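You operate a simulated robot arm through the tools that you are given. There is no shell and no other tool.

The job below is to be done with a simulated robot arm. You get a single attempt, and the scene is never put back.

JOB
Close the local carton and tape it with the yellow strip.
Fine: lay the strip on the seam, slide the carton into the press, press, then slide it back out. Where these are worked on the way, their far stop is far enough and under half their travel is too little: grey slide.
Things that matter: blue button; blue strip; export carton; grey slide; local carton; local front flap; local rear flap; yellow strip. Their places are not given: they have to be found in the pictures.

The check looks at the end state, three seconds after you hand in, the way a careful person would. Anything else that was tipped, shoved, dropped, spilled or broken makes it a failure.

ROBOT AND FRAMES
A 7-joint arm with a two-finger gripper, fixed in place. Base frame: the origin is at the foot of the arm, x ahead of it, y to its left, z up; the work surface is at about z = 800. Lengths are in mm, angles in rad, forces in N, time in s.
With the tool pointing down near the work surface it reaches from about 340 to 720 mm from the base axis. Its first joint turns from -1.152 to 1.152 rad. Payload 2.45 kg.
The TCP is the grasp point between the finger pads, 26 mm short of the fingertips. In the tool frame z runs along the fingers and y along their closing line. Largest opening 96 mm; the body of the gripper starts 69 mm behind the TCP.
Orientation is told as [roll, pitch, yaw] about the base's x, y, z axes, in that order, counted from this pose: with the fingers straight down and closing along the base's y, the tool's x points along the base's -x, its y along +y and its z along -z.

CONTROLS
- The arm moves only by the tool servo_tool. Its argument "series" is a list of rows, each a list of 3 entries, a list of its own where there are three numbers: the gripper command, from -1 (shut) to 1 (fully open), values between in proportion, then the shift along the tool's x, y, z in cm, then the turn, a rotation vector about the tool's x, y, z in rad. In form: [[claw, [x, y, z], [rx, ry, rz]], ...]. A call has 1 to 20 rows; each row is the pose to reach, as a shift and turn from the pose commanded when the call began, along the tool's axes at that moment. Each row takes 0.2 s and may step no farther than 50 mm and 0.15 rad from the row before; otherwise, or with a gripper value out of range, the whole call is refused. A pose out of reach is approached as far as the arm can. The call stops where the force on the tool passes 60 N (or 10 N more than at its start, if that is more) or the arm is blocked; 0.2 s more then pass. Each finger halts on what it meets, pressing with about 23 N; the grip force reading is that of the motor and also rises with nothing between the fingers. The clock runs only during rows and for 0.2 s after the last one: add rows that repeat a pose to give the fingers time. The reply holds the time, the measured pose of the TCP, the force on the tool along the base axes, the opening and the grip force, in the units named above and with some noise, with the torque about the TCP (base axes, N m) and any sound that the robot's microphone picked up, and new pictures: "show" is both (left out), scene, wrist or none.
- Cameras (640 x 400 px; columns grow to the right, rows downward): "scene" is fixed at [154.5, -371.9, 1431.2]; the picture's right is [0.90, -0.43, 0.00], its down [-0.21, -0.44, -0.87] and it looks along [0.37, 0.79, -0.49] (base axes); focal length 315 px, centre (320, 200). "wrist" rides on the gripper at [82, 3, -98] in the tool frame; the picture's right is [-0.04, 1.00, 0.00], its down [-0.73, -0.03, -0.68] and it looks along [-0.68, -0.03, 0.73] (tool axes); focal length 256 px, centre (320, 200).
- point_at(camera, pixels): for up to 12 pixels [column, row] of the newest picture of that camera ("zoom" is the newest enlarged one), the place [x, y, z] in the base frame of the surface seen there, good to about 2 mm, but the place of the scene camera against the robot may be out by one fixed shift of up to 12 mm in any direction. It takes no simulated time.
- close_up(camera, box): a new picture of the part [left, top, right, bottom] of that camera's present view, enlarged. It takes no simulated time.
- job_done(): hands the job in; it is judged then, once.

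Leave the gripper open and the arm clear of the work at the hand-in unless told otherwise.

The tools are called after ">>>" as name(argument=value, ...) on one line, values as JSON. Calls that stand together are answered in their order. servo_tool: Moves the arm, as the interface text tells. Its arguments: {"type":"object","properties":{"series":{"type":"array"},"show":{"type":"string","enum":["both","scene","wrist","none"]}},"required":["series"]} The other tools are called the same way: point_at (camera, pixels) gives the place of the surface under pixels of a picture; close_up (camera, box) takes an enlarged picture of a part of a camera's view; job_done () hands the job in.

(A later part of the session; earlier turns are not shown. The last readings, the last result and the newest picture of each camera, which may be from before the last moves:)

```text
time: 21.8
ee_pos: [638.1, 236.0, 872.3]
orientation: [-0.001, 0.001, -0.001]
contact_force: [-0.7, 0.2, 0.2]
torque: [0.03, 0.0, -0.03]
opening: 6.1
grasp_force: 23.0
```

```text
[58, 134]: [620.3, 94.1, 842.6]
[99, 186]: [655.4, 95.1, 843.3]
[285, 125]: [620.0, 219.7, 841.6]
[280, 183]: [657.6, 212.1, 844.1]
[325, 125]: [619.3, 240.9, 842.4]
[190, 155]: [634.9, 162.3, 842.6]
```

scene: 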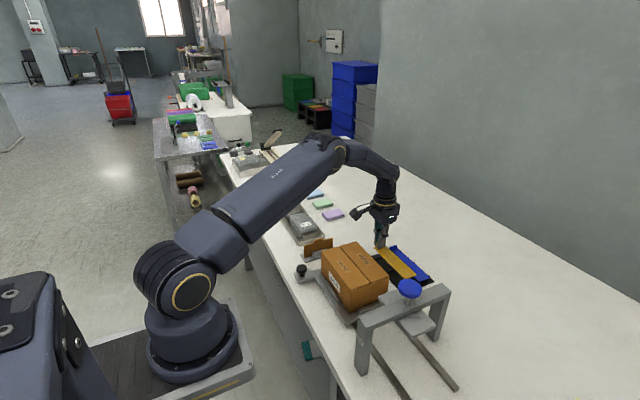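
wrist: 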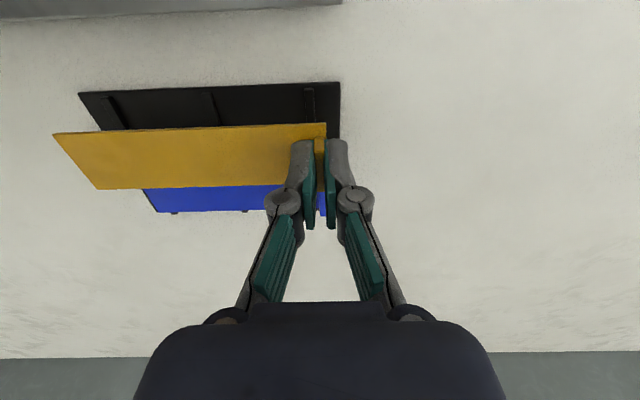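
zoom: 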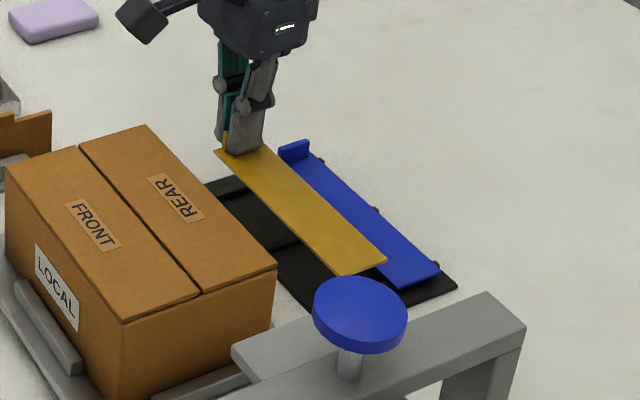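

In the scene frame the seam is at x≈499.5 and the strip centre at x≈644.5. In y the carton centre is about 16.5 mm lower than the strip centre. The wrist camera agrees, so the shift is −144 mm in x and −16.5 mm in y. I'll raise 9 cm, carry the strip over the seam and stop about 30 mm above it.

>>> servo_tool(series=[[-1, [0, 0, -2.5], [0, 0, 0]], [-1, [0, 0, -5.5], [0, 0, 0]], [-1, [0, 0, -9], [0, 0, 0]], [-1, [2.5, -0.5, -9], [0, 0, 0]], [-1, [5.5, -1, -9], [0, 0, 0]], [-1, [8.5, -1.65, -9], [0, 0, 0]], [-1, [11.5, -1.65, -9], [0, 0, 0]], [-1, [13.5, -1.65, -9], [0, 0, 0]], [-1, [14.4, -1.65, -9], [0, 0, 0]], [-1, [14.4, -1.65, -9], [0, 0, 0]]], show="both")

>>> close_up(camera="scene", box=[290, 190, 450, 320])

>>> close_up(camera="wrist", box=[0, 50, 400, 300])

```text
time: 24.0
ee_pos: [495.4, 219.6, 962.9]
orientation: [0.0, -0.001, 0.002]
contact_force: [-0.5, -0.4, 0.5]
torque: [-0.02, -0.01, 0.02]
opening: 5.9
grasp_force: 23.0
```

scene: 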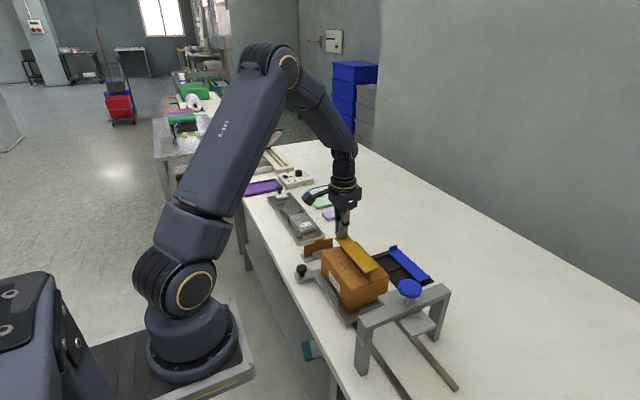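
wrist: 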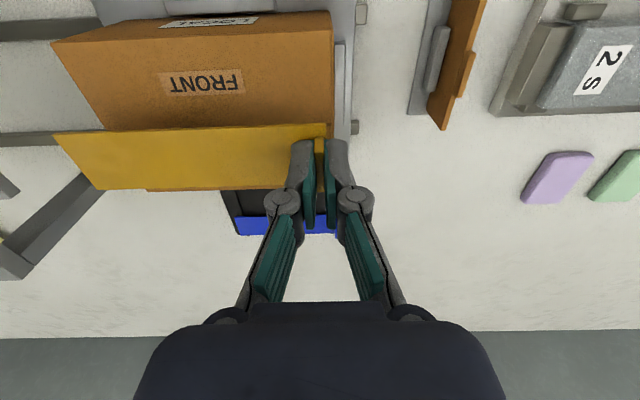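

```text
3.08 times, centred on (370, 255) of scene
```

zoom: 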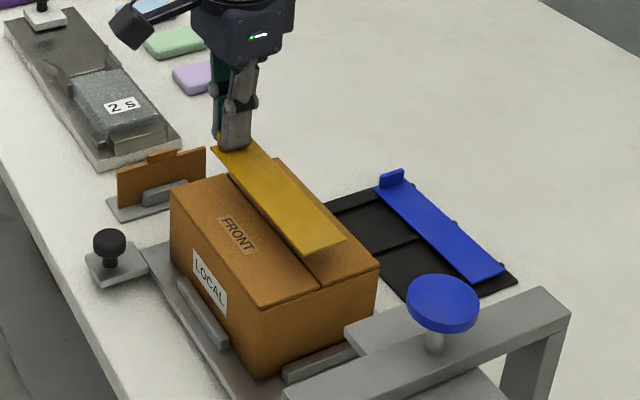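

```text
1.60 times, centred on (200, 175) of wrist
```

zoom: 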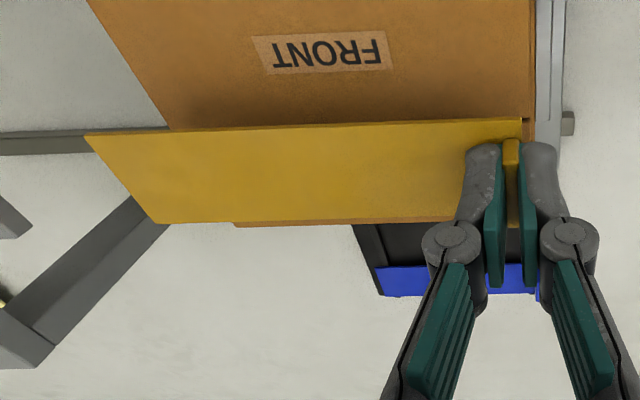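

The strip hovers over the seam. I'll compare its edges with the carton edges before lowering.

>>> point_at(camera="scene", pixels=[[341, 240], [354, 242], [368, 270], [381, 265], [353, 287], [369, 283], [390, 274], [338, 245], [354, 307], [327, 252], [372, 281]])

>>> point_at(camera="wrist", pixels=[[60, 137], [100, 186], [285, 126], [280, 183], [326, 126], [120, 128], [335, 100], [320, 80], [190, 155], [60, 42], [332, 15], [328, 128]])

```text
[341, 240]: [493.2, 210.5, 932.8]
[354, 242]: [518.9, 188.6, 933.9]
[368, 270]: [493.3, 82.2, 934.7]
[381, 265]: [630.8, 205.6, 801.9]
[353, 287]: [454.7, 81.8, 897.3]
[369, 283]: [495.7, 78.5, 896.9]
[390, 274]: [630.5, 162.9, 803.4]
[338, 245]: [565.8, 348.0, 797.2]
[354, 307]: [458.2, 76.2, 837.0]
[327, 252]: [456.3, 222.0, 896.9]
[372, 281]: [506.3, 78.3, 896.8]
```

```text
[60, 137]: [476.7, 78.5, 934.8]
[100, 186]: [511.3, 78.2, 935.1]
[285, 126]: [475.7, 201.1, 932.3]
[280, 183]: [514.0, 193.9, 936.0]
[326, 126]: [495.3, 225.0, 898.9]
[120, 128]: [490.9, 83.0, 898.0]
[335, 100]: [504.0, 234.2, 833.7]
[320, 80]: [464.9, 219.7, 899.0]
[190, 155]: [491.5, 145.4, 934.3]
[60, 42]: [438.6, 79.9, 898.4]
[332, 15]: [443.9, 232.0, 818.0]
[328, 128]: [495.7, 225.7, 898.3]
```

>>> close_up(camera="scene", box=[335, 235, 405, 315])

```text
5.00 times, centred on (370, 275) of scene
```

zoom: 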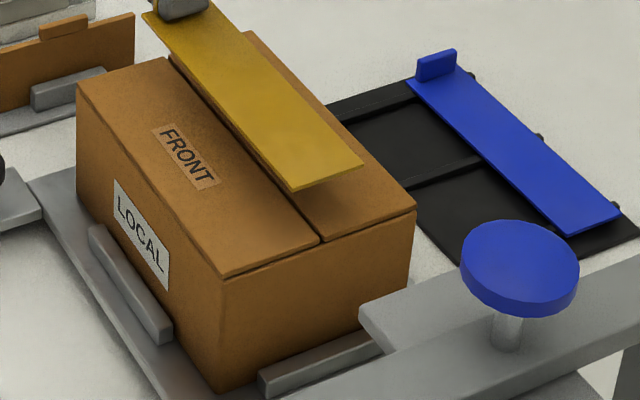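

>>> point_at(camera="zoom", pixels=[[314, 241], [322, 238], [224, 272], [411, 208], [297, 187], [359, 165], [328, 176], [80, 88], [148, 18]])

```text
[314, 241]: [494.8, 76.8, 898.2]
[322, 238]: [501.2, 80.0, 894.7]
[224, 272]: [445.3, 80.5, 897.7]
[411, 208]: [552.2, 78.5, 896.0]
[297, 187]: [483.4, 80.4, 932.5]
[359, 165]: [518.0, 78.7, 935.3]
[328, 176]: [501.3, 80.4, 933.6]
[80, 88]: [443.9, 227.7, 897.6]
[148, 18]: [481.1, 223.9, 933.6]
```

In the scene frame the seam is at x≈498.5 and the strip centre at x≈500.5, and the ends match the carton to 2 mm. I'll shift −1.5 mm in x and lower about 32 mm until the strip is just above the flaps.

>>> servo_tool(series=[[-1, [0.15, 0, 1], [0, 0, 0]], [-1, [0.15, 0, 2], [0, 0, 0]], [-1, [0.15, 0, 2.7], [0, 0, 0]], [-1, [0.15, 0, 3.1], [0, 0, 0]], [-1, [0.15, 0, 3.2], [0, 0, 0]], [-1, [0.15, 0, 3.2], [0, 0, 0]]], show="scene")

>>> close_up(camera="scene", box=[330, 225, 410, 315])

```text
time: 25.4
ee_pos: [492.7, 221.6, 931.7]
orientation: [-0.001, -0.001, -0.001]
contact_force: [-0.3, -0.3, 0.3]
torque: [0.01, -0.03, 0.03]
opening: 5.9
grasp_force: 22.6
```

scene: 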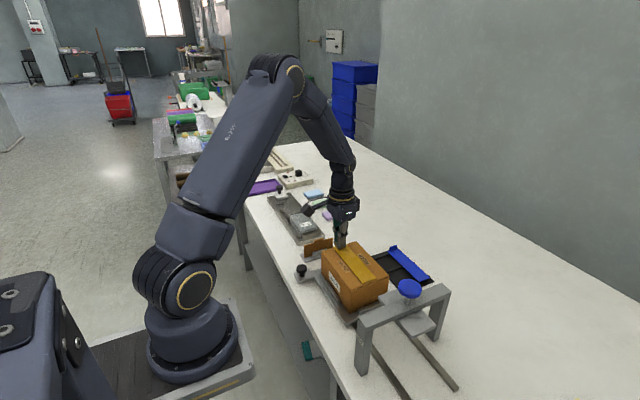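

```text
4.44 times, centred on (370, 270) of scene
```

zoom: 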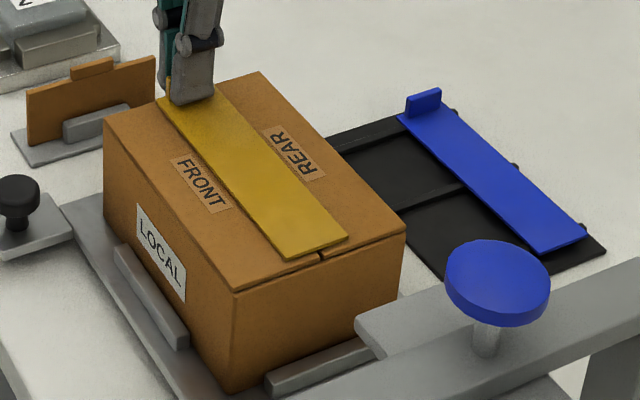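

The strip sits centred over the seam, about 1–2 mm above the flaps, with no force yet. I'll lower in 1 mm steps until contact.

>>> servo_tool(series=[[-1, [0, 0, 0.08], [0, 0, 0]], [-1, [0, 0, 0.15], [0, 0, 0]], [-1, [0, 0, 0.15], [0, 0, 0]]], show="none")

```text
time: 26.2
ee_pos: [492.4, 220.8, 929.1]
orientation: [0.001, 0.001, -0.003]
contact_force: [0.4, -0.5, 2.7]
torque: [-0.04, -0.01, -0.01]
opening: 6.1
grasp_force: 22.8
```

There is 2.7 N of contact, so the strip rests on the flaps. I'll open the fingers to release the tab, then lift straight up.

>>> servo_tool(series=[[-0.7, [0, 0, 0], [0, 0, 0]], [-0.4, [0, 0, 0], [0, 0, 0]], [0, [0, 0, 0], [0, 0, 0]], [0, [0, 0, 0], [0, 0, 0]], [0, [0, 0, 0], [0, 0, 0]], [0, [0, 0, -2], [0, 0, 0]], [0, [0, 0, -5], [0, 0, 0]], [0, [3, 0, -9], [0, 0, 0]], [0, [7, 0, -12], [0, 0, 0]], [0, [7, 0, -12], [0, 0, 0]]], show="both")

>>> close_up(camera="scene", box=[330, 225, 410, 315])

>>> close_up(camera="wrist", box=[150, 0, 400, 180])

```text
time: 28.4
ee_pos: [420.4, 218.3, 1048.9]
orientation: [0.001, 0.001, 0.001]
contact_force: [0.7, -0.5, -0.2]
torque: [0.01, -0.03, 0.06]
opening: 48.1
grasp_force: 0.0
```

scene: 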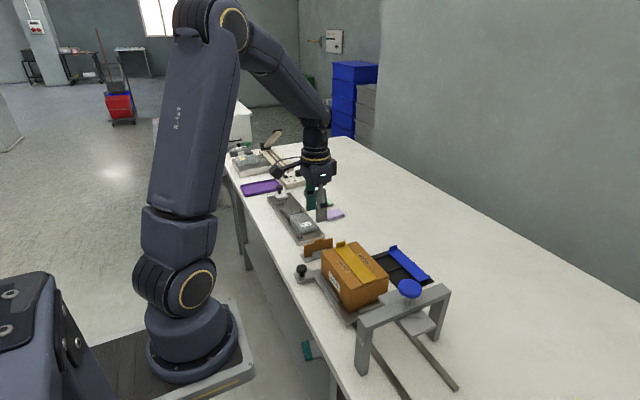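
wrist: 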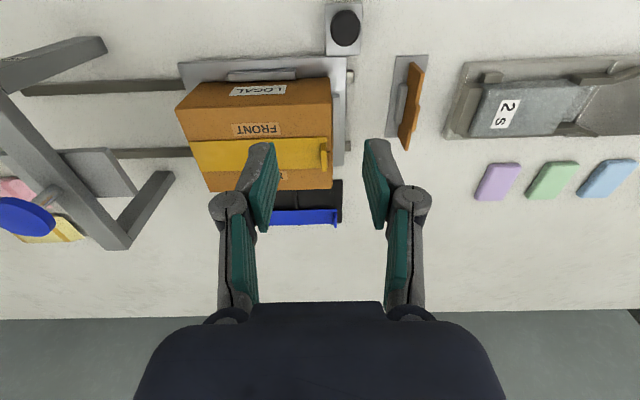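

```text
4.44 times, centred on (370, 270) of scene
```

zoom: 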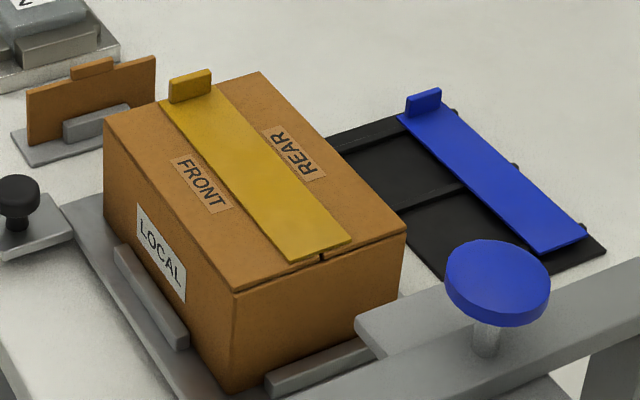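

```text
2.22 times, centred on (275, 90) of wrist
```

zoom: 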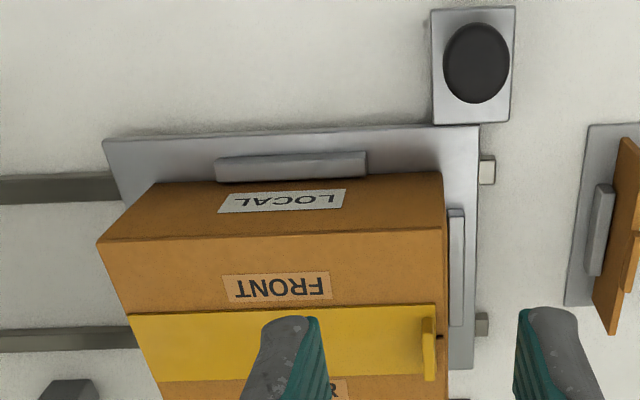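

The strip lies flat along the seam. Next I'll measure the slide's black knob, at zoom (476,63), from this wrist view.

>>> point_at(camera="zoom", pixels=[[476, 60], [476, 30], [446, 62], [508, 62], [476, 98], [476, 112], [440, 15], [510, 15], [440, 118], [505, 118], [450, 100], [476, 45]])

>>> close_up(camera="scene", box=[280, 250, 330, 300])

```text
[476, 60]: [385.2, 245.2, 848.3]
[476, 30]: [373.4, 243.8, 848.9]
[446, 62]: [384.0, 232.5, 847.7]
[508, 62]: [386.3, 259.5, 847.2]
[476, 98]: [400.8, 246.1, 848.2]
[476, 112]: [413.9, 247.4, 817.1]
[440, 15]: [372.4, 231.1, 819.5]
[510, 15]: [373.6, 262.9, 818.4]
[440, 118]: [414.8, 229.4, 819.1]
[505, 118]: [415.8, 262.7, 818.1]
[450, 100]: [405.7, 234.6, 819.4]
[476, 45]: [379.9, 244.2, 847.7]
```

```text
8.00 times, centred on (305, 275) of scene
```

zoom: 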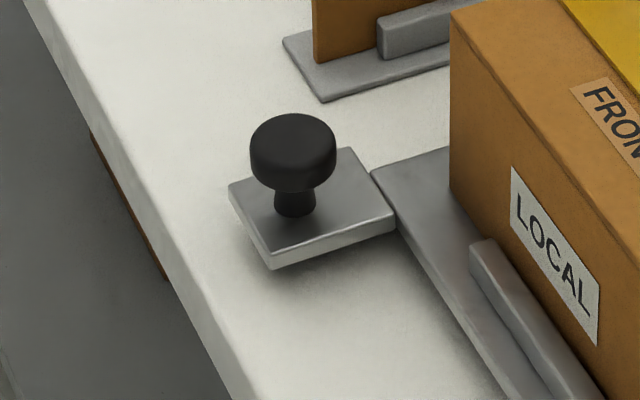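

The knob is a cap about 28 mm across, centred near (387,246), z 837–848, on a stem above a plate at z≈819. I'll check how close the divider holder next to it is.

>>> point_at(camera="zoom", pixels=[[290, 42], [323, 95], [440, 62], [335, 30], [293, 140], [293, 175], [293, 205], [235, 190], [270, 255], [390, 220], [345, 155], [330, 150]])

>>> point_at(camera="wrist", pixels=[[397, 58], [389, 134], [425, 58], [404, 145], [418, 70], [345, 75], [348, 145], [185, 68], [60, 45], [100, 45], [10, 80]])

```text
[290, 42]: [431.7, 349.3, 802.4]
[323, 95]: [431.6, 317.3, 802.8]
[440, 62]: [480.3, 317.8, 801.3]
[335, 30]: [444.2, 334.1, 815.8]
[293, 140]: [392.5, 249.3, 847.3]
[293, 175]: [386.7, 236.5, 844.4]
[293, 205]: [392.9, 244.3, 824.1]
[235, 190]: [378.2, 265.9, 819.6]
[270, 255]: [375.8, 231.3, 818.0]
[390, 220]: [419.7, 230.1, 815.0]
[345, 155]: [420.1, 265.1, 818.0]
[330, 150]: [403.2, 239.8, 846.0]
```

```text
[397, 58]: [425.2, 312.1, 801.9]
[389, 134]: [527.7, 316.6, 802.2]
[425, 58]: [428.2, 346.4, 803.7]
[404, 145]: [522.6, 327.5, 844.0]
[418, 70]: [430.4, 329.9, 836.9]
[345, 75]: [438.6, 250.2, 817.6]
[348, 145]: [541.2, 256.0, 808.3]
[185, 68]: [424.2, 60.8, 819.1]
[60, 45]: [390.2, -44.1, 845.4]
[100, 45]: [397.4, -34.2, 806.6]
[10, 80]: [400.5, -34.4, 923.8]
```

The holder is far enough away (y≥312). I'll move above the knob at (387,246) with the fingers half open, stopping with the tips about 10 mm above the cap.

>>> servo_tool(series=[[0, [2, 1.3, 3.5], [0, 0, 0]], [0, [3.5, 2.6, 7.5], [0, 0, 0]], [0, [3.5, 2.6, 12], [0, 0, 0]], [0, [3.5, 2.6, 15], [0, 0, 0]], [0, [3.5, 2.6, 16.5], [0, 0, 0]], [0, [3.5, 2.6, 16.5], [0, 0, 0]]], show="both")

>>> servo_tool(series=[[0, [0, 0, 0], [0, 0, 0]]], show="none")

>>> close_up(camera="wrist", box=[220, 80, 420, 220])

>>> close_up(camera="scene", box=[260, 200, 380, 320])

```text
time: 29.8
ee_pos: [386.1, 247.2, 881.0]
orientation: [-0.001, -0.002, -0.001]
contact_force: [0.5, 0.3, -0.2]
torque: [-0.02, -0.03, 0.02]
opening: 47.9
grasp_force: 0.1
```

scene: 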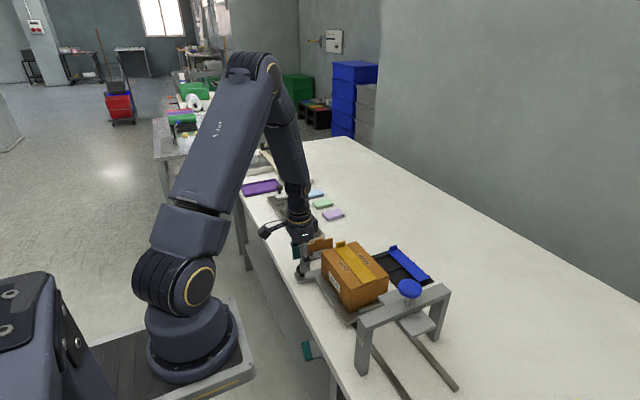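
wrist: 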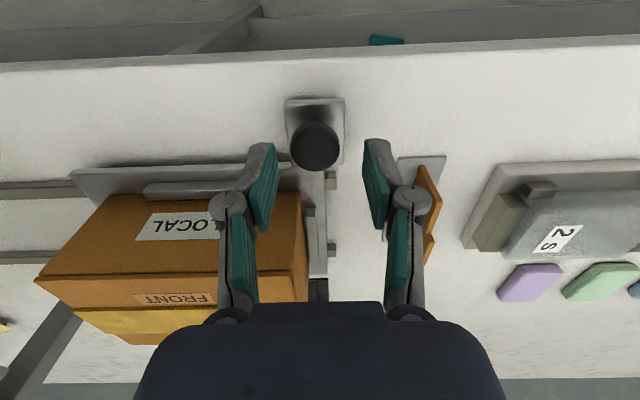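

```text
time: 30.2
ee_pos: [386.8, 248.3, 880.1]
orientation: [0.001, 0.0, 0.0]
contact_force: [0.1, 0.5, 0.1]
torque: [0.0, 0.02, 0.01]
opening: 47.9
grasp_force: 0.1
```

```text
2.86 times, centred on (320, 150) of wrist
```

zoom: 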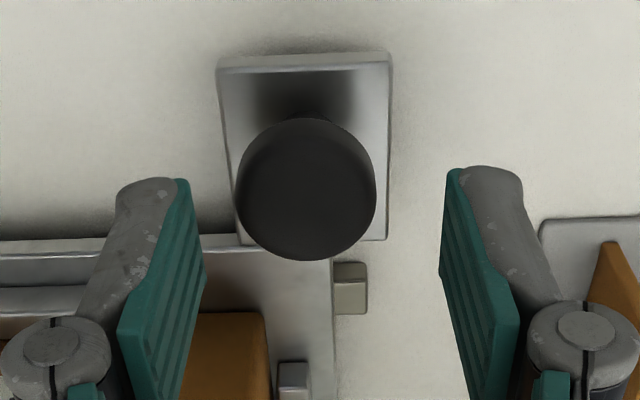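

```text
3.33 times, centred on (320, 260) of scene
```

zoom: 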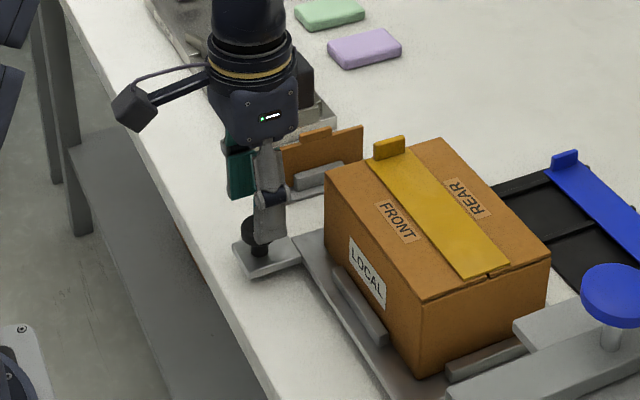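

The knob is between the fingers, about 2 mm to the −y side. I'll shift −2 mm in y, descend 30 mm (tips to z≈824, above the plate), and close on the cap.

>>> servo_tool(series=[[0, [0, -0.2, 1], [0, 0, 0]], [0, [0, -0.2, 2], [0, 0, 0]], [0, [0, -0.2, 3.0], [0, 0, 0]], [0, [0, -0.2, 3.0], [0, 0, 0]], [-1, [0, -0.2, 3.0], [0, 0, 0]], [-1, [0, -0.2, 3.0], [0, 0, 0]], [-1, [0, -0.2, 3.0], [0, 0, 0]], [-1, [0, -0.2, 3.0], [0, 0, 0]]], show="both")

>>> close_up(camera="scene", box=[260, 200, 380, 320])

```text
time: 32.0
ee_pos: [386.5, 244.5, 853.3]
orientation: [0.0, 0.001, 0.001]
contact_force: [0.9, -0.5, -1.0]
torque: [-0.03, -0.12, -0.01]
opening: 28.6
grasp_force: 45.3
```

scene: 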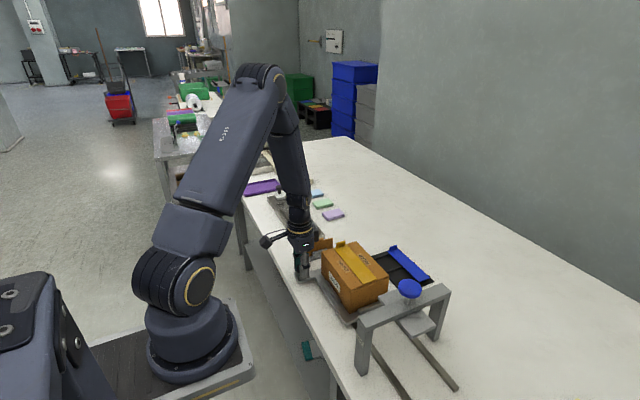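
wrist: 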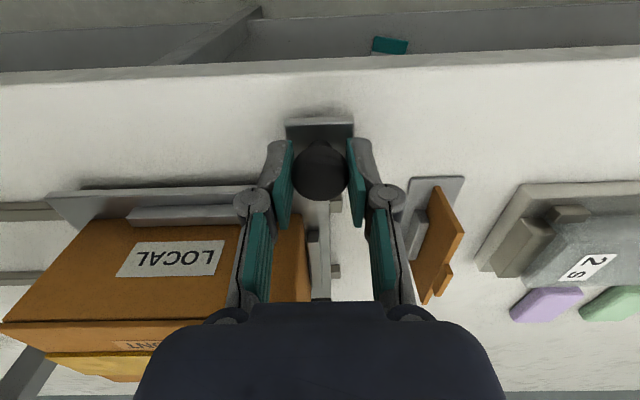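

```text
3.33 times, centred on (320, 260) of scene
```

zoom: 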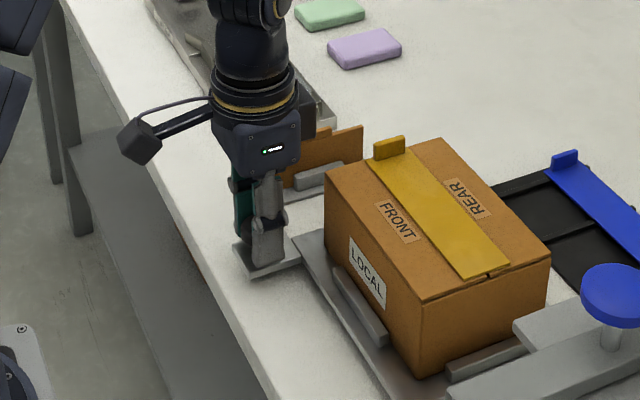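

The knob is gripped with an opening of 28.6 mm. I'll slide it gently in −y, about 10 cm first at 5 cm/s, watching the force and the strip.

>>> servo_tool(series=[[-1, [0, -0.3, 0], [0, 0, 0]], [-1, [0, -0.8, 0], [0, 0, 0]], [-1, [0, -1.6, 0], [0, 0, 0]], [-1, [0, -2.6, 0], [0, 0, 0]], [-1, [0, -3.6, 0], [0, 0, 0]], [-1, [0, -4.6, 0], [0, 0, 0]], [-1, [0, -5.6, 0], [0, 0, 0]], [-1, [0, -6.6, 0], [0, 0, 0]], [-1, [0, -7.6, 0], [0, 0, 0]], [-1, [0, -8.6, 0], [0, 0, 0]], [-1, [0, -9.4, 0], [0, 0, 0]], [-1, [0, -10, 0], [0, 0, 0]], [-1, [0, -10, 0], [0, 0, 0]]], show="both")

>>> close_up(camera="scene", box=[280, 230, 460, 380])

```text
time: 34.8
ee_pos: [388.8, 146.0, 854.9]
orientation: [0.0, 0.001, 0.002]
contact_force: [-9.2, -0.9, 2.6]
torque: [-0.06, 1.24, 0.02]
opening: 28.9
grasp_force: 44.9
```

scene: 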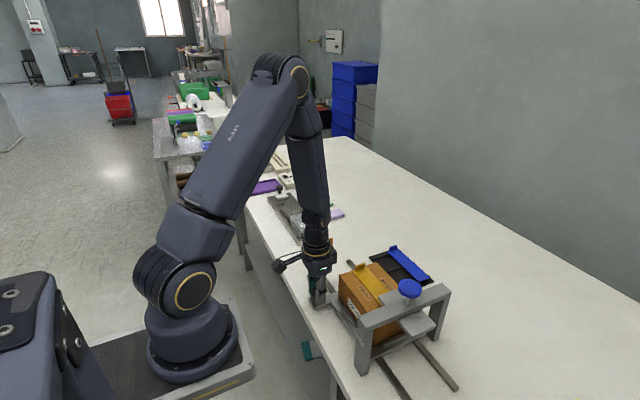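
wrist: 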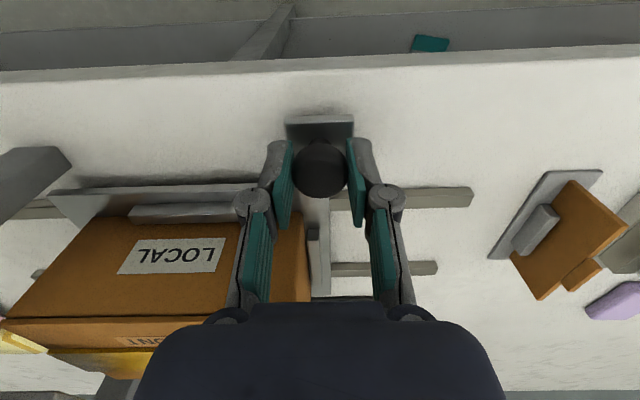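

```text
2.67 times, centred on (370, 305) of scene
```

zoom: 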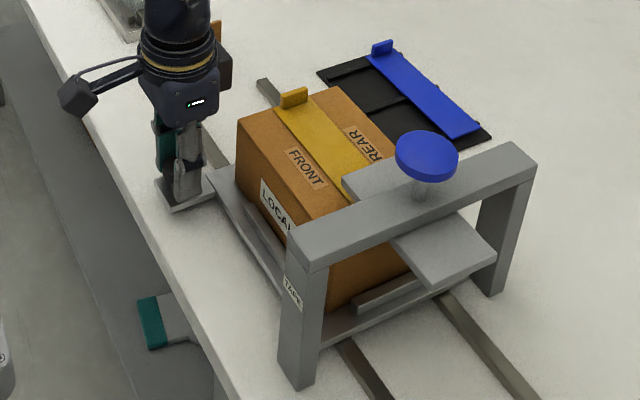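

The slide moves freely, the strip stays in place, and its tab is outside the press. There is a small side force of −9 N in x, so I'll ease 1 mm toward −x while continuing in −y to the far stop.

>>> servo_tool(series=[[-1, [0.1, -0.4, 0], [0, 0, 0]], [-1, [0.1, -1.2, 0], [0, 0, 0]], [-1, [0.1, -2.2, 0], [0, 0, 0]], [-1, [0.1, -3.2, 0], [0, 0, 0]], [-1, [0.1, -4.2, 0], [0, 0, 0]], [-1, [0.1, -5.2, 0], [0, 0, 0]], [-1, [0.1, -6.2, 0], [0, 0, 0]], [-1, [0.1, -7.0, 0], [0, 0, 0]], [-1, [0.1, -7.6, 0], [0, 0, 0]], [-1, [0.1, -8.0, 0], [0, 0, 0]], [-1, [0.1, -8.0, 0], [0, 0, 0]]], show="both")

>>> close_up(camera="scene", box=[280, 230, 480, 390])

```text
time: 37.2
ee_pos: [387.5, 63.6, 854.8]
orientation: [0.001, -0.004, 0.001]
contact_force: [2.2, 1.2, 30.1]
torque: [0.04, -0.09, -0.02]
opening: 29.1
grasp_force: 45.4
```

scene: 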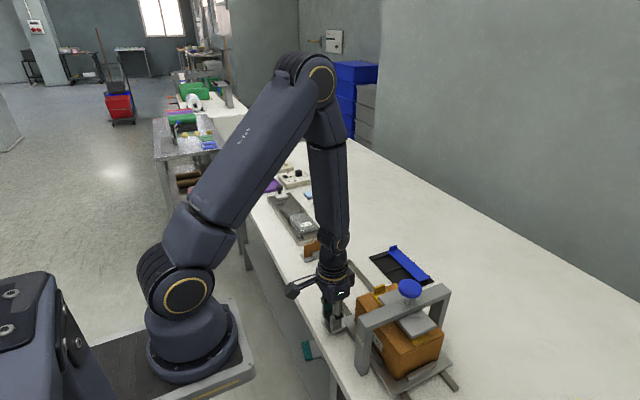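
wrist: 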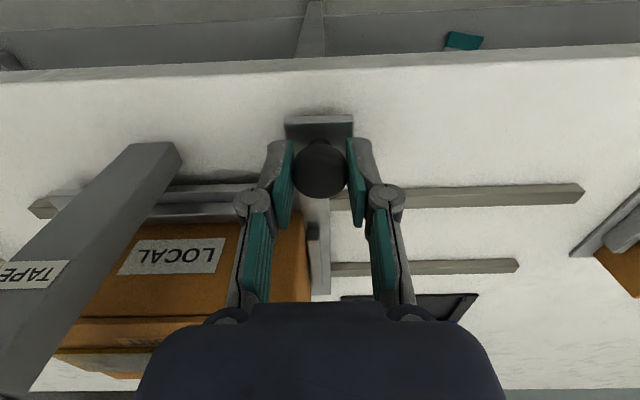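

```text
2.50 times, centred on (380, 310) of scene
```

zoom: 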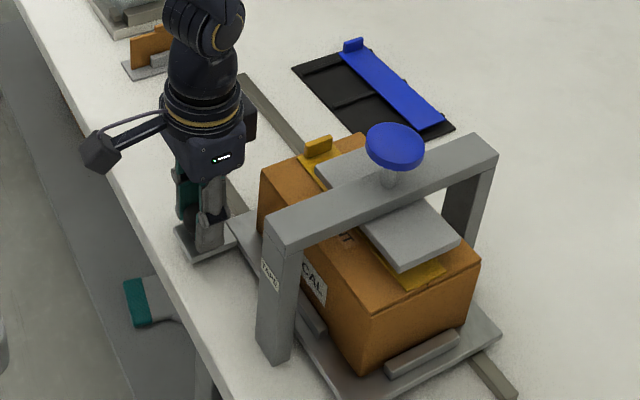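

The knob is now at y≈64 and an upward force of 30 N has appeared. Before going on I'll look closely at the strip and platen.

>>> close_up(camera="scene", box=[350, 265, 460, 375])

>>> close_up(camera="scene", box=[370, 260, 430, 310])

```text
3.64 times, centred on (405, 320) of scene
```

zoom: 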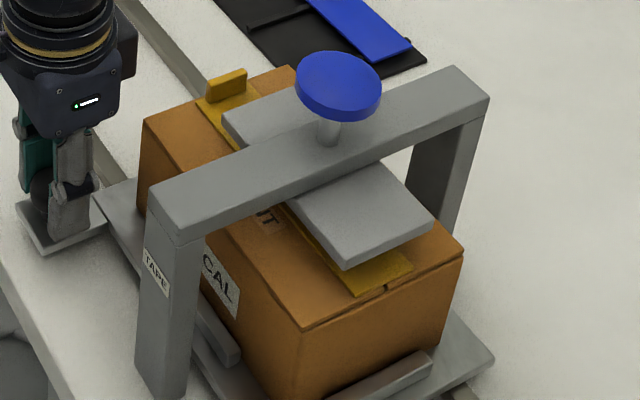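

```text
8.00 times, centred on (400, 285) of scene
```

zoom: 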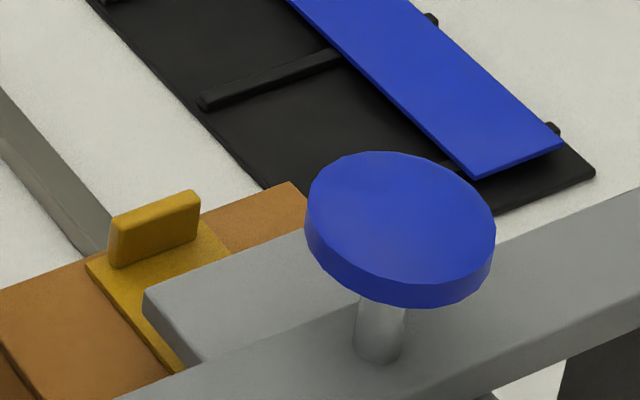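

The strip is still in place on the seam and the tab is clear of the platen. I'll measure the gap between the tab and the platen edge.

>>> point_at(camera="zoom", pixels=[[150, 230], [195, 230], [150, 295], [200, 350], [300, 240], [290, 190], [115, 280], [170, 200], [155, 260], [400, 200]])

>>> servo_tool(series=[[-1, [0, 0, 0], [0, 0, 0]]], show="none")

```text
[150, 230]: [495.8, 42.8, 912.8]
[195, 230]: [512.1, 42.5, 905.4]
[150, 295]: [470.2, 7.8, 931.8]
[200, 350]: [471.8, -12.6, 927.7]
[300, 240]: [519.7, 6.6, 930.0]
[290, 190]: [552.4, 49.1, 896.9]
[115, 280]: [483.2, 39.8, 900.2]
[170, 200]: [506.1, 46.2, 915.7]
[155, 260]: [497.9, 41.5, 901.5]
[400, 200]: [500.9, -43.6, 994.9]
```

```text
time: 37.6
ee_pos: [386.6, 65.0, 854.6]
orientation: [0.0, -0.003, 0.001]
contact_force: [5.7, -0.4, 29.8]
torque: [0.02, -0.22, -0.03]
opening: 28.6
grasp_force: 45.0
```

The tab's inner face is at y≈42 and the platen edge at y≈7, leaving 35 mm, and the carton still needs about 20 mm to be centred. I'll raise the hand 1.5 mm to take off the vertical load, then creep in −y toward the stop.

>>> servo_tool(series=[[-1, [0, 0, -0.15], [0, 0, 0]], [-1, [0, -0.5, -0.15], [0, 0, 0]], [-1, [0, -1.0, -0.15], [0, 0, 0]], [-1, [0, -1.5, -0.15], [0, 0, 0]], [-1, [0, -1.8, -0.15], [0, 0, 0]], [-1, [0, -1.8, -0.15], [0, 0, 0]]], show="none")

```text
time: 39.0
ee_pos: [387.2, 45.0, 856.7]
orientation: [0.0, 0.001, 0.001]
contact_force: [9.4, 0.3, -35.9]
torque: [-0.02, 0.08, 0.03]
opening: 28.8
grasp_force: 45.0
```

The vertical force flipped to −36 N, so 1.5 mm was too much. I'll lower 0.8 mm and keep creeping in −y until the stop pushes back.

>>> servo_tool(series=[[-1, [0, 0, 0.08], [0, 0, 0]], [-1, [0, -0.2, 0.08], [0, 0, 0]], [-1, [0, -0.4, 0.08], [0, 0, 0]], [-1, [0, -0.4, 0.08], [0, 0, 0]]], show="scene")

>>> close_up(camera="scene", box=[350, 265, 460, 375])

```text
time: 40.0
ee_pos: [388.6, 45.1, 854.3]
orientation: [0.001, 0.0, 0.005]
contact_force: [7.2, 22.3, -36.7]
torque: [0.2, -0.21, 0.05]
opening: 29.0
grasp_force: 45.6
```

scene: 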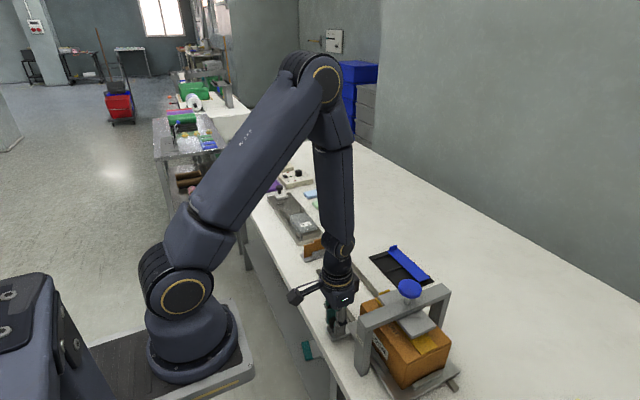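

```text
3.64 times, centred on (405, 320) of scene
```

zoom: 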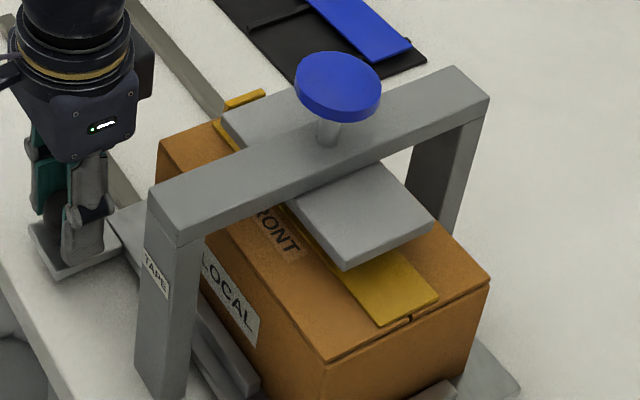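

The y force is now +22 N, so this is likely the far stop at y≈45. I'll check the tab, platen and carton positions.

>>> close_up(camera="scene", box=[360, 265, 440, 355])

```text
4.44 times, centred on (400, 310) of scene
```

zoom: 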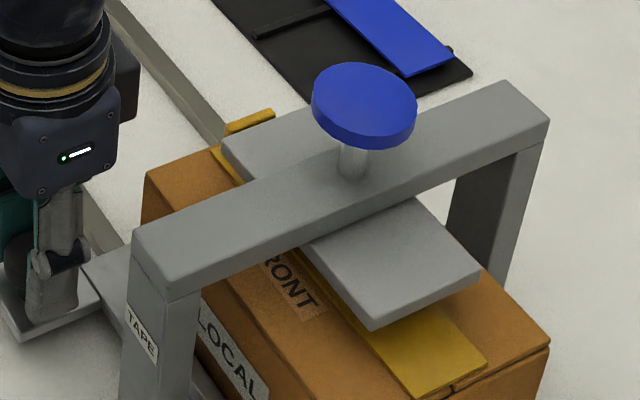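

>>> point_at(camera="zoom", pixels=[[250, 118], [230, 130], [228, 145], [222, 165], [418, 390], [480, 362], [545, 340], [150, 180], [375, 320], [475, 268], [445, 388], [300, 115]])

>>> servo_tool(series=[[-1, [0, -0.15, 0.05], [0, 0, 0]], [-1, [0, -0.3, 0.05], [0, 0, 0]], [-1, [0, -0.3, 0.05], [0, 0, 0]]], show="none")

```text
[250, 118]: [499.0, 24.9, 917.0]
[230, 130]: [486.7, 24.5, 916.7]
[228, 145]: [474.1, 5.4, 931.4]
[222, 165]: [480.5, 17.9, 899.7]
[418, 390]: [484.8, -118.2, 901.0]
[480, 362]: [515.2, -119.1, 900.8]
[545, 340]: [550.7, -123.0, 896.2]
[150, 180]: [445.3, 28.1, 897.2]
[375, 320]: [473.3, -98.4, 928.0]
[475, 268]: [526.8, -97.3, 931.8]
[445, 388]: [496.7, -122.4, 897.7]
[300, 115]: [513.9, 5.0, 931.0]
```

```text
time: 40.8
ee_pos: [387.3, 44.8, 855.0]
orientation: [0.004, -0.003, 0.01]
contact_force: [-5.5, 45.7, 29.4]
torque: [0.82, 0.49, 0.03]
opening: 29.1
grasp_force: 46.0
```

The far stop is confirmed: y stays at ≈45 while the force rises to 46 N. The carton spans y −123…+28, centred under the platen. I'll relax the push and release the knob, then lift off.

>>> servo_tool(series=[[-1, [0, 0.25, -0.03], [0, 0, 0]], [-1, [0, 0.25, -0.03], [0, 0, 0]]], show="none")

```text
time: 41.4
ee_pos: [386.9, 44.3, 854.3]
orientation: [0.004, -0.002, 0.003]
contact_force: [-0.8, 31.2, 30.6]
torque: [0.59, -0.05, 0.01]
opening: 28.8
grasp_force: 44.8
```

There is still 31 N in y and 30 N in z. I'll relax a little more.

>>> servo_tool(series=[[-1, [0, 0.15, -0.07], [0, 0, 0]], [-1, [0, 0.15, -0.07], [0, 0, 0]]], show="none")

```text
time: 42.0
ee_pos: [386.9, 44.7, 854.7]
orientation: [0.002, -0.002, 0.002]
contact_force: [7.9, 25.9, -11.9]
torque: [0.38, -1.04, 0.13]
opening: 29.2
grasp_force: 45.0
```

>>> servo_tool(series=[[-1, [0, 0.1, 0], [0, 0, 0]], [-0.2, [0, 0.1, 0], [0, 0, 0]], [0, [0, 0.1, 0], [0, 0, 0]], [0, [0, 0.1, 0], [0, 0, 0]], [0, [0, 0.1, 0], [0, 0, 0]]], show="both")

>>> close_up(camera="scene", box=[310, 250, 450, 390])

```text
time: 43.2
ee_pos: [387.6, 43.0, 856.0]
orientation: [0.001, -0.001, -0.001]
contact_force: [0.3, 0.2, -0.6]
torque: [-0.02, 0.02, 0.02]
opening: 48.0
grasp_force: 0.0
```

scene: 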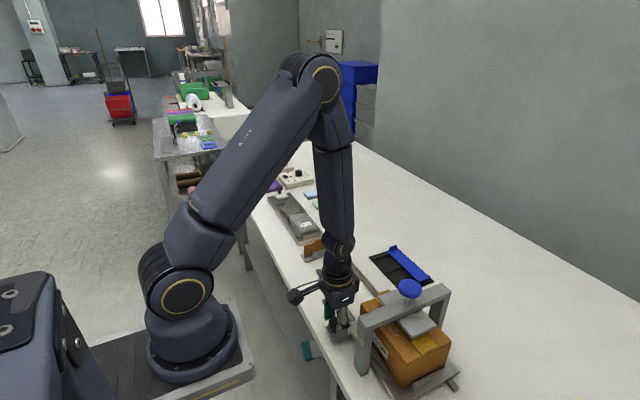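
wrist: 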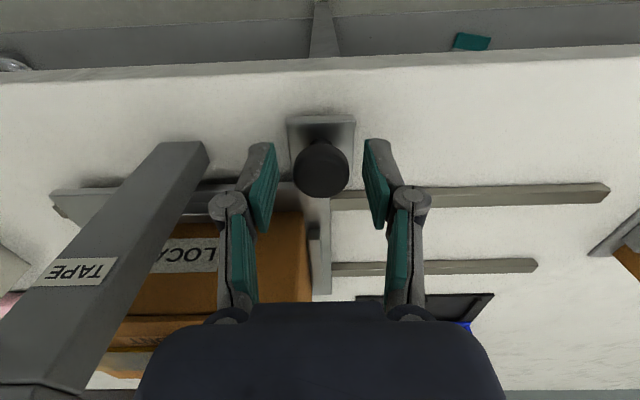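

```text
2.86 times, centred on (380, 320) of scene
```

zoom: 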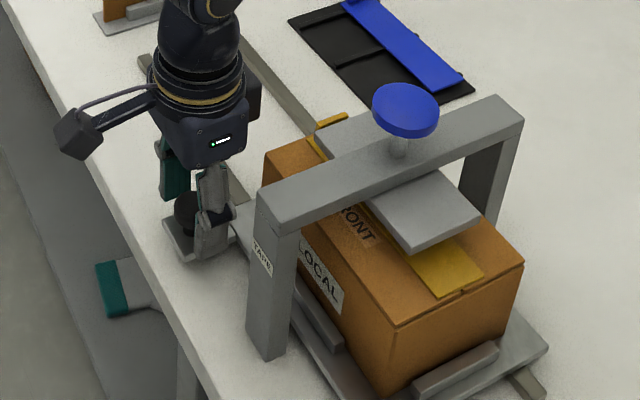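

The knob is released and the slide stays in. I'll lift straight up to z≈1090, then move above the blue button at about (492,−48) while closing the fingers.

>>> servo_tool(series=[[0, [0, 0, -3], [0, 0, 0]], [0, [0, 0, -7], [0, 0, 0]], [0, [0, 0, -11.5], [0, 0, 0]], [0, [0, 0, -16], [0, 0, 0]], [0, [0, 0, -20.5], [0, 0, 0]], [-0.5, [0, 0, -23.5], [0, 0, 0]], [-1, [-3, -3, -23.5], [0, 0, 0]], [-1, [-6, -6, -23.5], [0, 0, 0]], [-1, [-9, -9.2, -23.5], [0, 0, 0]], [-1, [-10.5, -9.2, -23.5], [0, 0, 0]], [-1, [-10.5, -9.2, -23.5], [0, 0, 0]]], show="both")

>>> servo_tool(series=[[-1, [0, 0, 0], [0, 0, 0]]], show="none")

>>> servo_tool(series=[[-1, [0, 0, 0], [0, 0, 0]]], show="none")

```text
time: 45.6
ee_pos: [490.8, -47.8, 1093.1]
orientation: [0.002, 0.001, 0.001]
contact_force: [0.5, 1.0, 0.2]
torque: [-0.01, 0.01, -0.02]
opening: 0.2
grasp_force: 23.1
```

scene: 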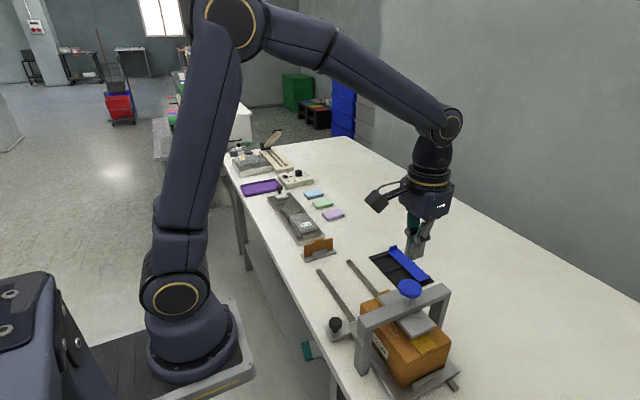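
wrist: 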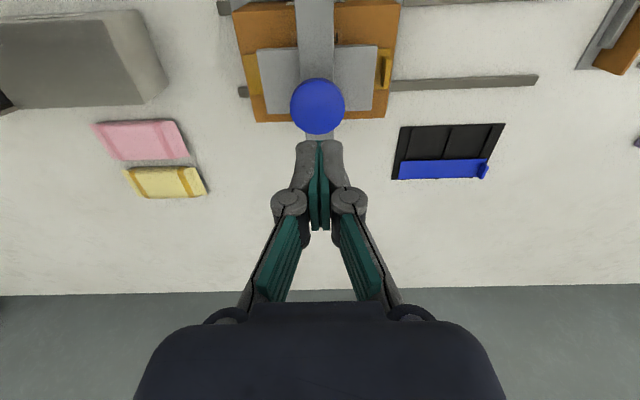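

```text
time: 46.0
ee_pos: [490.7, -46.6, 1093.7]
orientation: [0.001, -0.001, 0.0]
contact_force: [-0.4, -0.2, -0.4]
torque: [0.0, 0.02, 0.04]
opening: 0.0
grasp_force: 23.2
```

```text
time: 46.4
ee_pos: [490.8, -46.8, 1093.2]
orientation: [0.002, 0.002, -0.001]
contact_force: [-1.1, -0.4, 1.1]
torque: [0.01, -0.01, 0.01]
opening: 0.0
grasp_force: 23.1
```

The TCP is at about (490.8, −47.1, 1093). I'll measure the button's extent in the wrist view, around (317,105).

>>> point_at(camera="wrist", pixels=[[317, 105], [293, 105], [343, 105], [317, 81], [317, 131], [262, 75], [375, 75], [385, 70], [316, 60], [251, 70]])

```text
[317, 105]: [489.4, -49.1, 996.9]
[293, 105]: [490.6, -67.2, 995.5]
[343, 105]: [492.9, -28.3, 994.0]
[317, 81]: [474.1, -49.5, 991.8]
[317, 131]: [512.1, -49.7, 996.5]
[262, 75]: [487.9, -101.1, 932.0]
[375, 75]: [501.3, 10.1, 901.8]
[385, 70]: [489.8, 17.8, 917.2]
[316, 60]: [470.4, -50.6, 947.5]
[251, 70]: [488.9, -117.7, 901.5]
```

The button is centred at about (492,−48) with its top at z≈996. I'll descend to about 5 mm above it, then press in small steps in a second call.

>>> servo_tool(series=[[-1, [-0.1, -0.1, 3], [0, 0, 0]], [-1, [-0.1, -0.1, 5.5], [0, 0, 0]], [-1, [-0.1, -0.1, 6.5], [0, 0, 0]], [-1, [-0.1, -0.1, 6.5], [0, 0, 0]]], show="none")

>>> servo_tool(series=[[-1, [0, 0, 0.3], [0, 0, 0]], [-1, [0, 0, 0.6], [0, 0, 0]], [-1, [0, 0, 0.9], [0, 0, 0]], [-1, [0, 0, 1.2], [0, 0, 0]], [-1, [0, 0, 1.5], [0, 0, 0]]], show="scene")

```text
time: 47.4
ee_pos: [490.0, -49.3, 1026.1]
orientation: [0.0, 0.0, 0.001]
contact_force: [-0.3, -0.5, 0.4]
torque: [0.0, 0.02, 0.01]
opening: 0.0
grasp_force: 22.8
```

```text
time: 48.6
ee_pos: [492.6, -49.0, 1008.9]
orientation: [0.0, -0.002, -0.001]
contact_force: [1.5, 1.1, 2.4]
torque: [0.0, -0.06, -0.03]
opening: 6.1
grasp_force: 28.3
```

scene: 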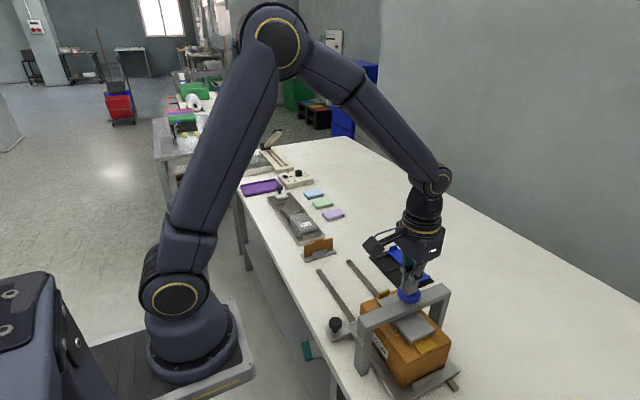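

The button is moving down with about 2.4 N, with tips at z≈983. I'll keep pressing in small steps until the platen meets the strip and the force builds.

>>> servo_tool(series=[[-1, [0, 0, 0.3], [0, 0, 0]], [-1, [0, 0, 0.6], [0, 0, 0]], [-1, [0, 0, 0.9], [0, 0, 0]], [-1, [0, 0, 1.1], [0, 0, 0]], [-1, [0, 0, 1.3], [0, 0, 0]]], show="scene")

>>> close_up(camera="scene", box=[340, 240, 470, 390])

```text
time: 49.8
ee_pos: [492.1, -48.4, 999.9]
orientation: [-0.002, -0.003, 0.0]
contact_force: [-17.5, -2.7, 53.5]
torque: [-0.07, 0.54, 0.03]
opening: 6.0
grasp_force: 29.1
```

scene: 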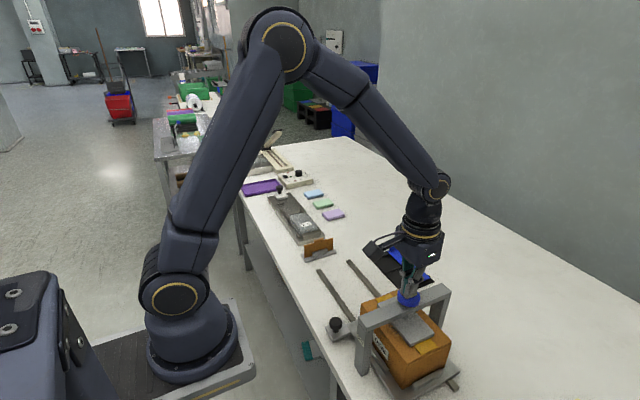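

```text
2.67 times, centred on (405, 315) of scene
```

zoom: 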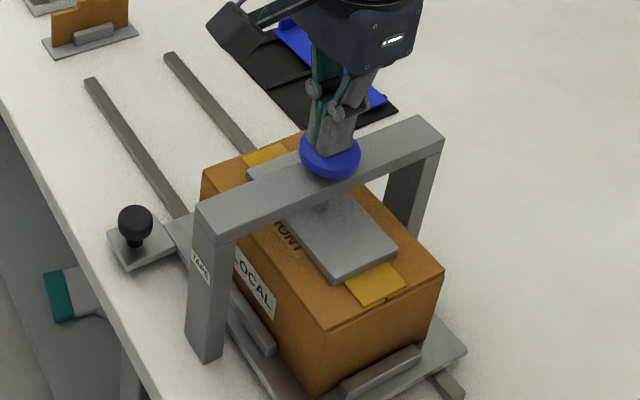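

The platen is down on the strip with 53 N. I'll hold the press for about a second so the tape takes.

>>> servo_tool(series=[[-1, [0, 0, 0], [0, 0, 0]], [-1, [0, 0, 0], [0, 0, 0]], [-1, [0, 0, 0], [0, 0, 0]], [-1, [0, 0, 0], [0, 0, 0]], [-1, [0, 0, 0], [0, 0, 0]]], show="none")

>>> point_at(camera="zoom", pixels=[[370, 255], [300, 205], [330, 160], [375, 285], [340, 265], [265, 155]])

```text
time: 51.0
ee_pos: [493.4, -49.0, 999.8]
orientation: [0.001, -0.006, 0.001]
contact_force: [-14.4, -8.5, 55.6]
torque: [-0.24, 0.55, -0.02]
opening: 5.9
grasp_force: 28.1
```

```text
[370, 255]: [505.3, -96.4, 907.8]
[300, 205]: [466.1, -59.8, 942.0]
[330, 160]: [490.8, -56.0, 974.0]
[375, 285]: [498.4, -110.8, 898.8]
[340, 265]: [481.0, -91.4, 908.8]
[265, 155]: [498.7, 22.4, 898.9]
```

The platen top went from z≈930 to z≈909, so its underside is on the strip. I'll release by lifting straight up to z≈1095 and check that the press returns.

>>> servo_tool(series=[[-1, [0, 0, -1], [0, 0, 0]], [-1, [0, 0, -2.5], [0, 0, 0]], [-1, [0, 0, -5], [0, 0, 0]], [-1, [0, 0, -9.3], [0, 0, 0]], [-1, [0, 0, -9.3], [0, 0, 0]]], show="both")

>>> close_up(camera="scene", box=[340, 240, 470, 390])

```text
time: 52.2
ee_pos: [492.8, -48.8, 1091.3]
orientation: [0.001, -0.001, 0.002]
contact_force: [-0.7, 0.0, -0.1]
torque: [0.01, -0.01, -0.02]
opening: 0.0
grasp_force: 28.4
```

scene: 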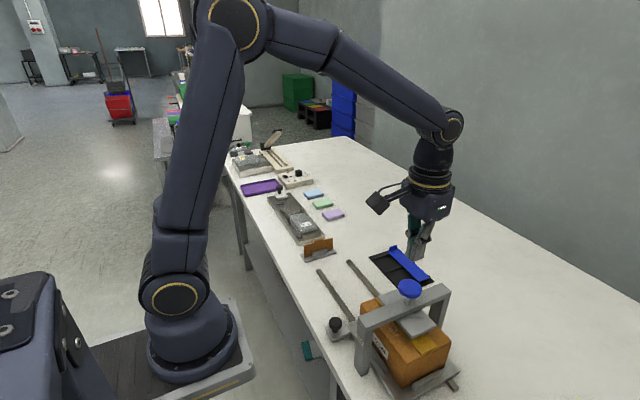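
wrist: 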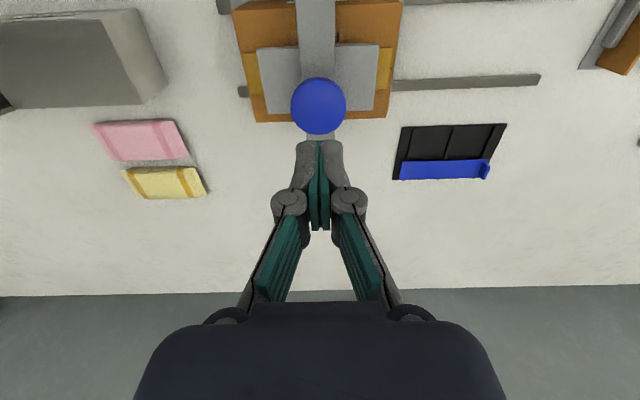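

```text
2.67 times, centred on (405, 315) of scene
```

zoom: 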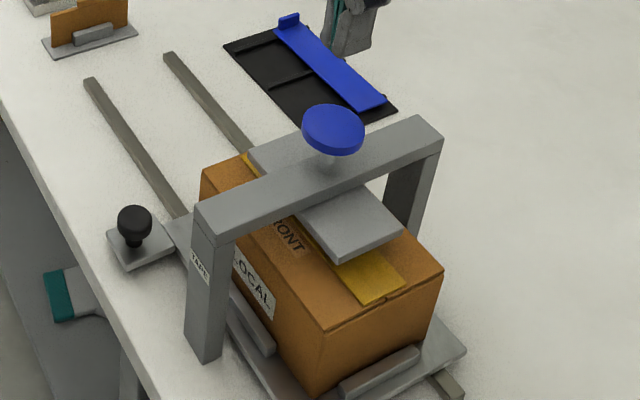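

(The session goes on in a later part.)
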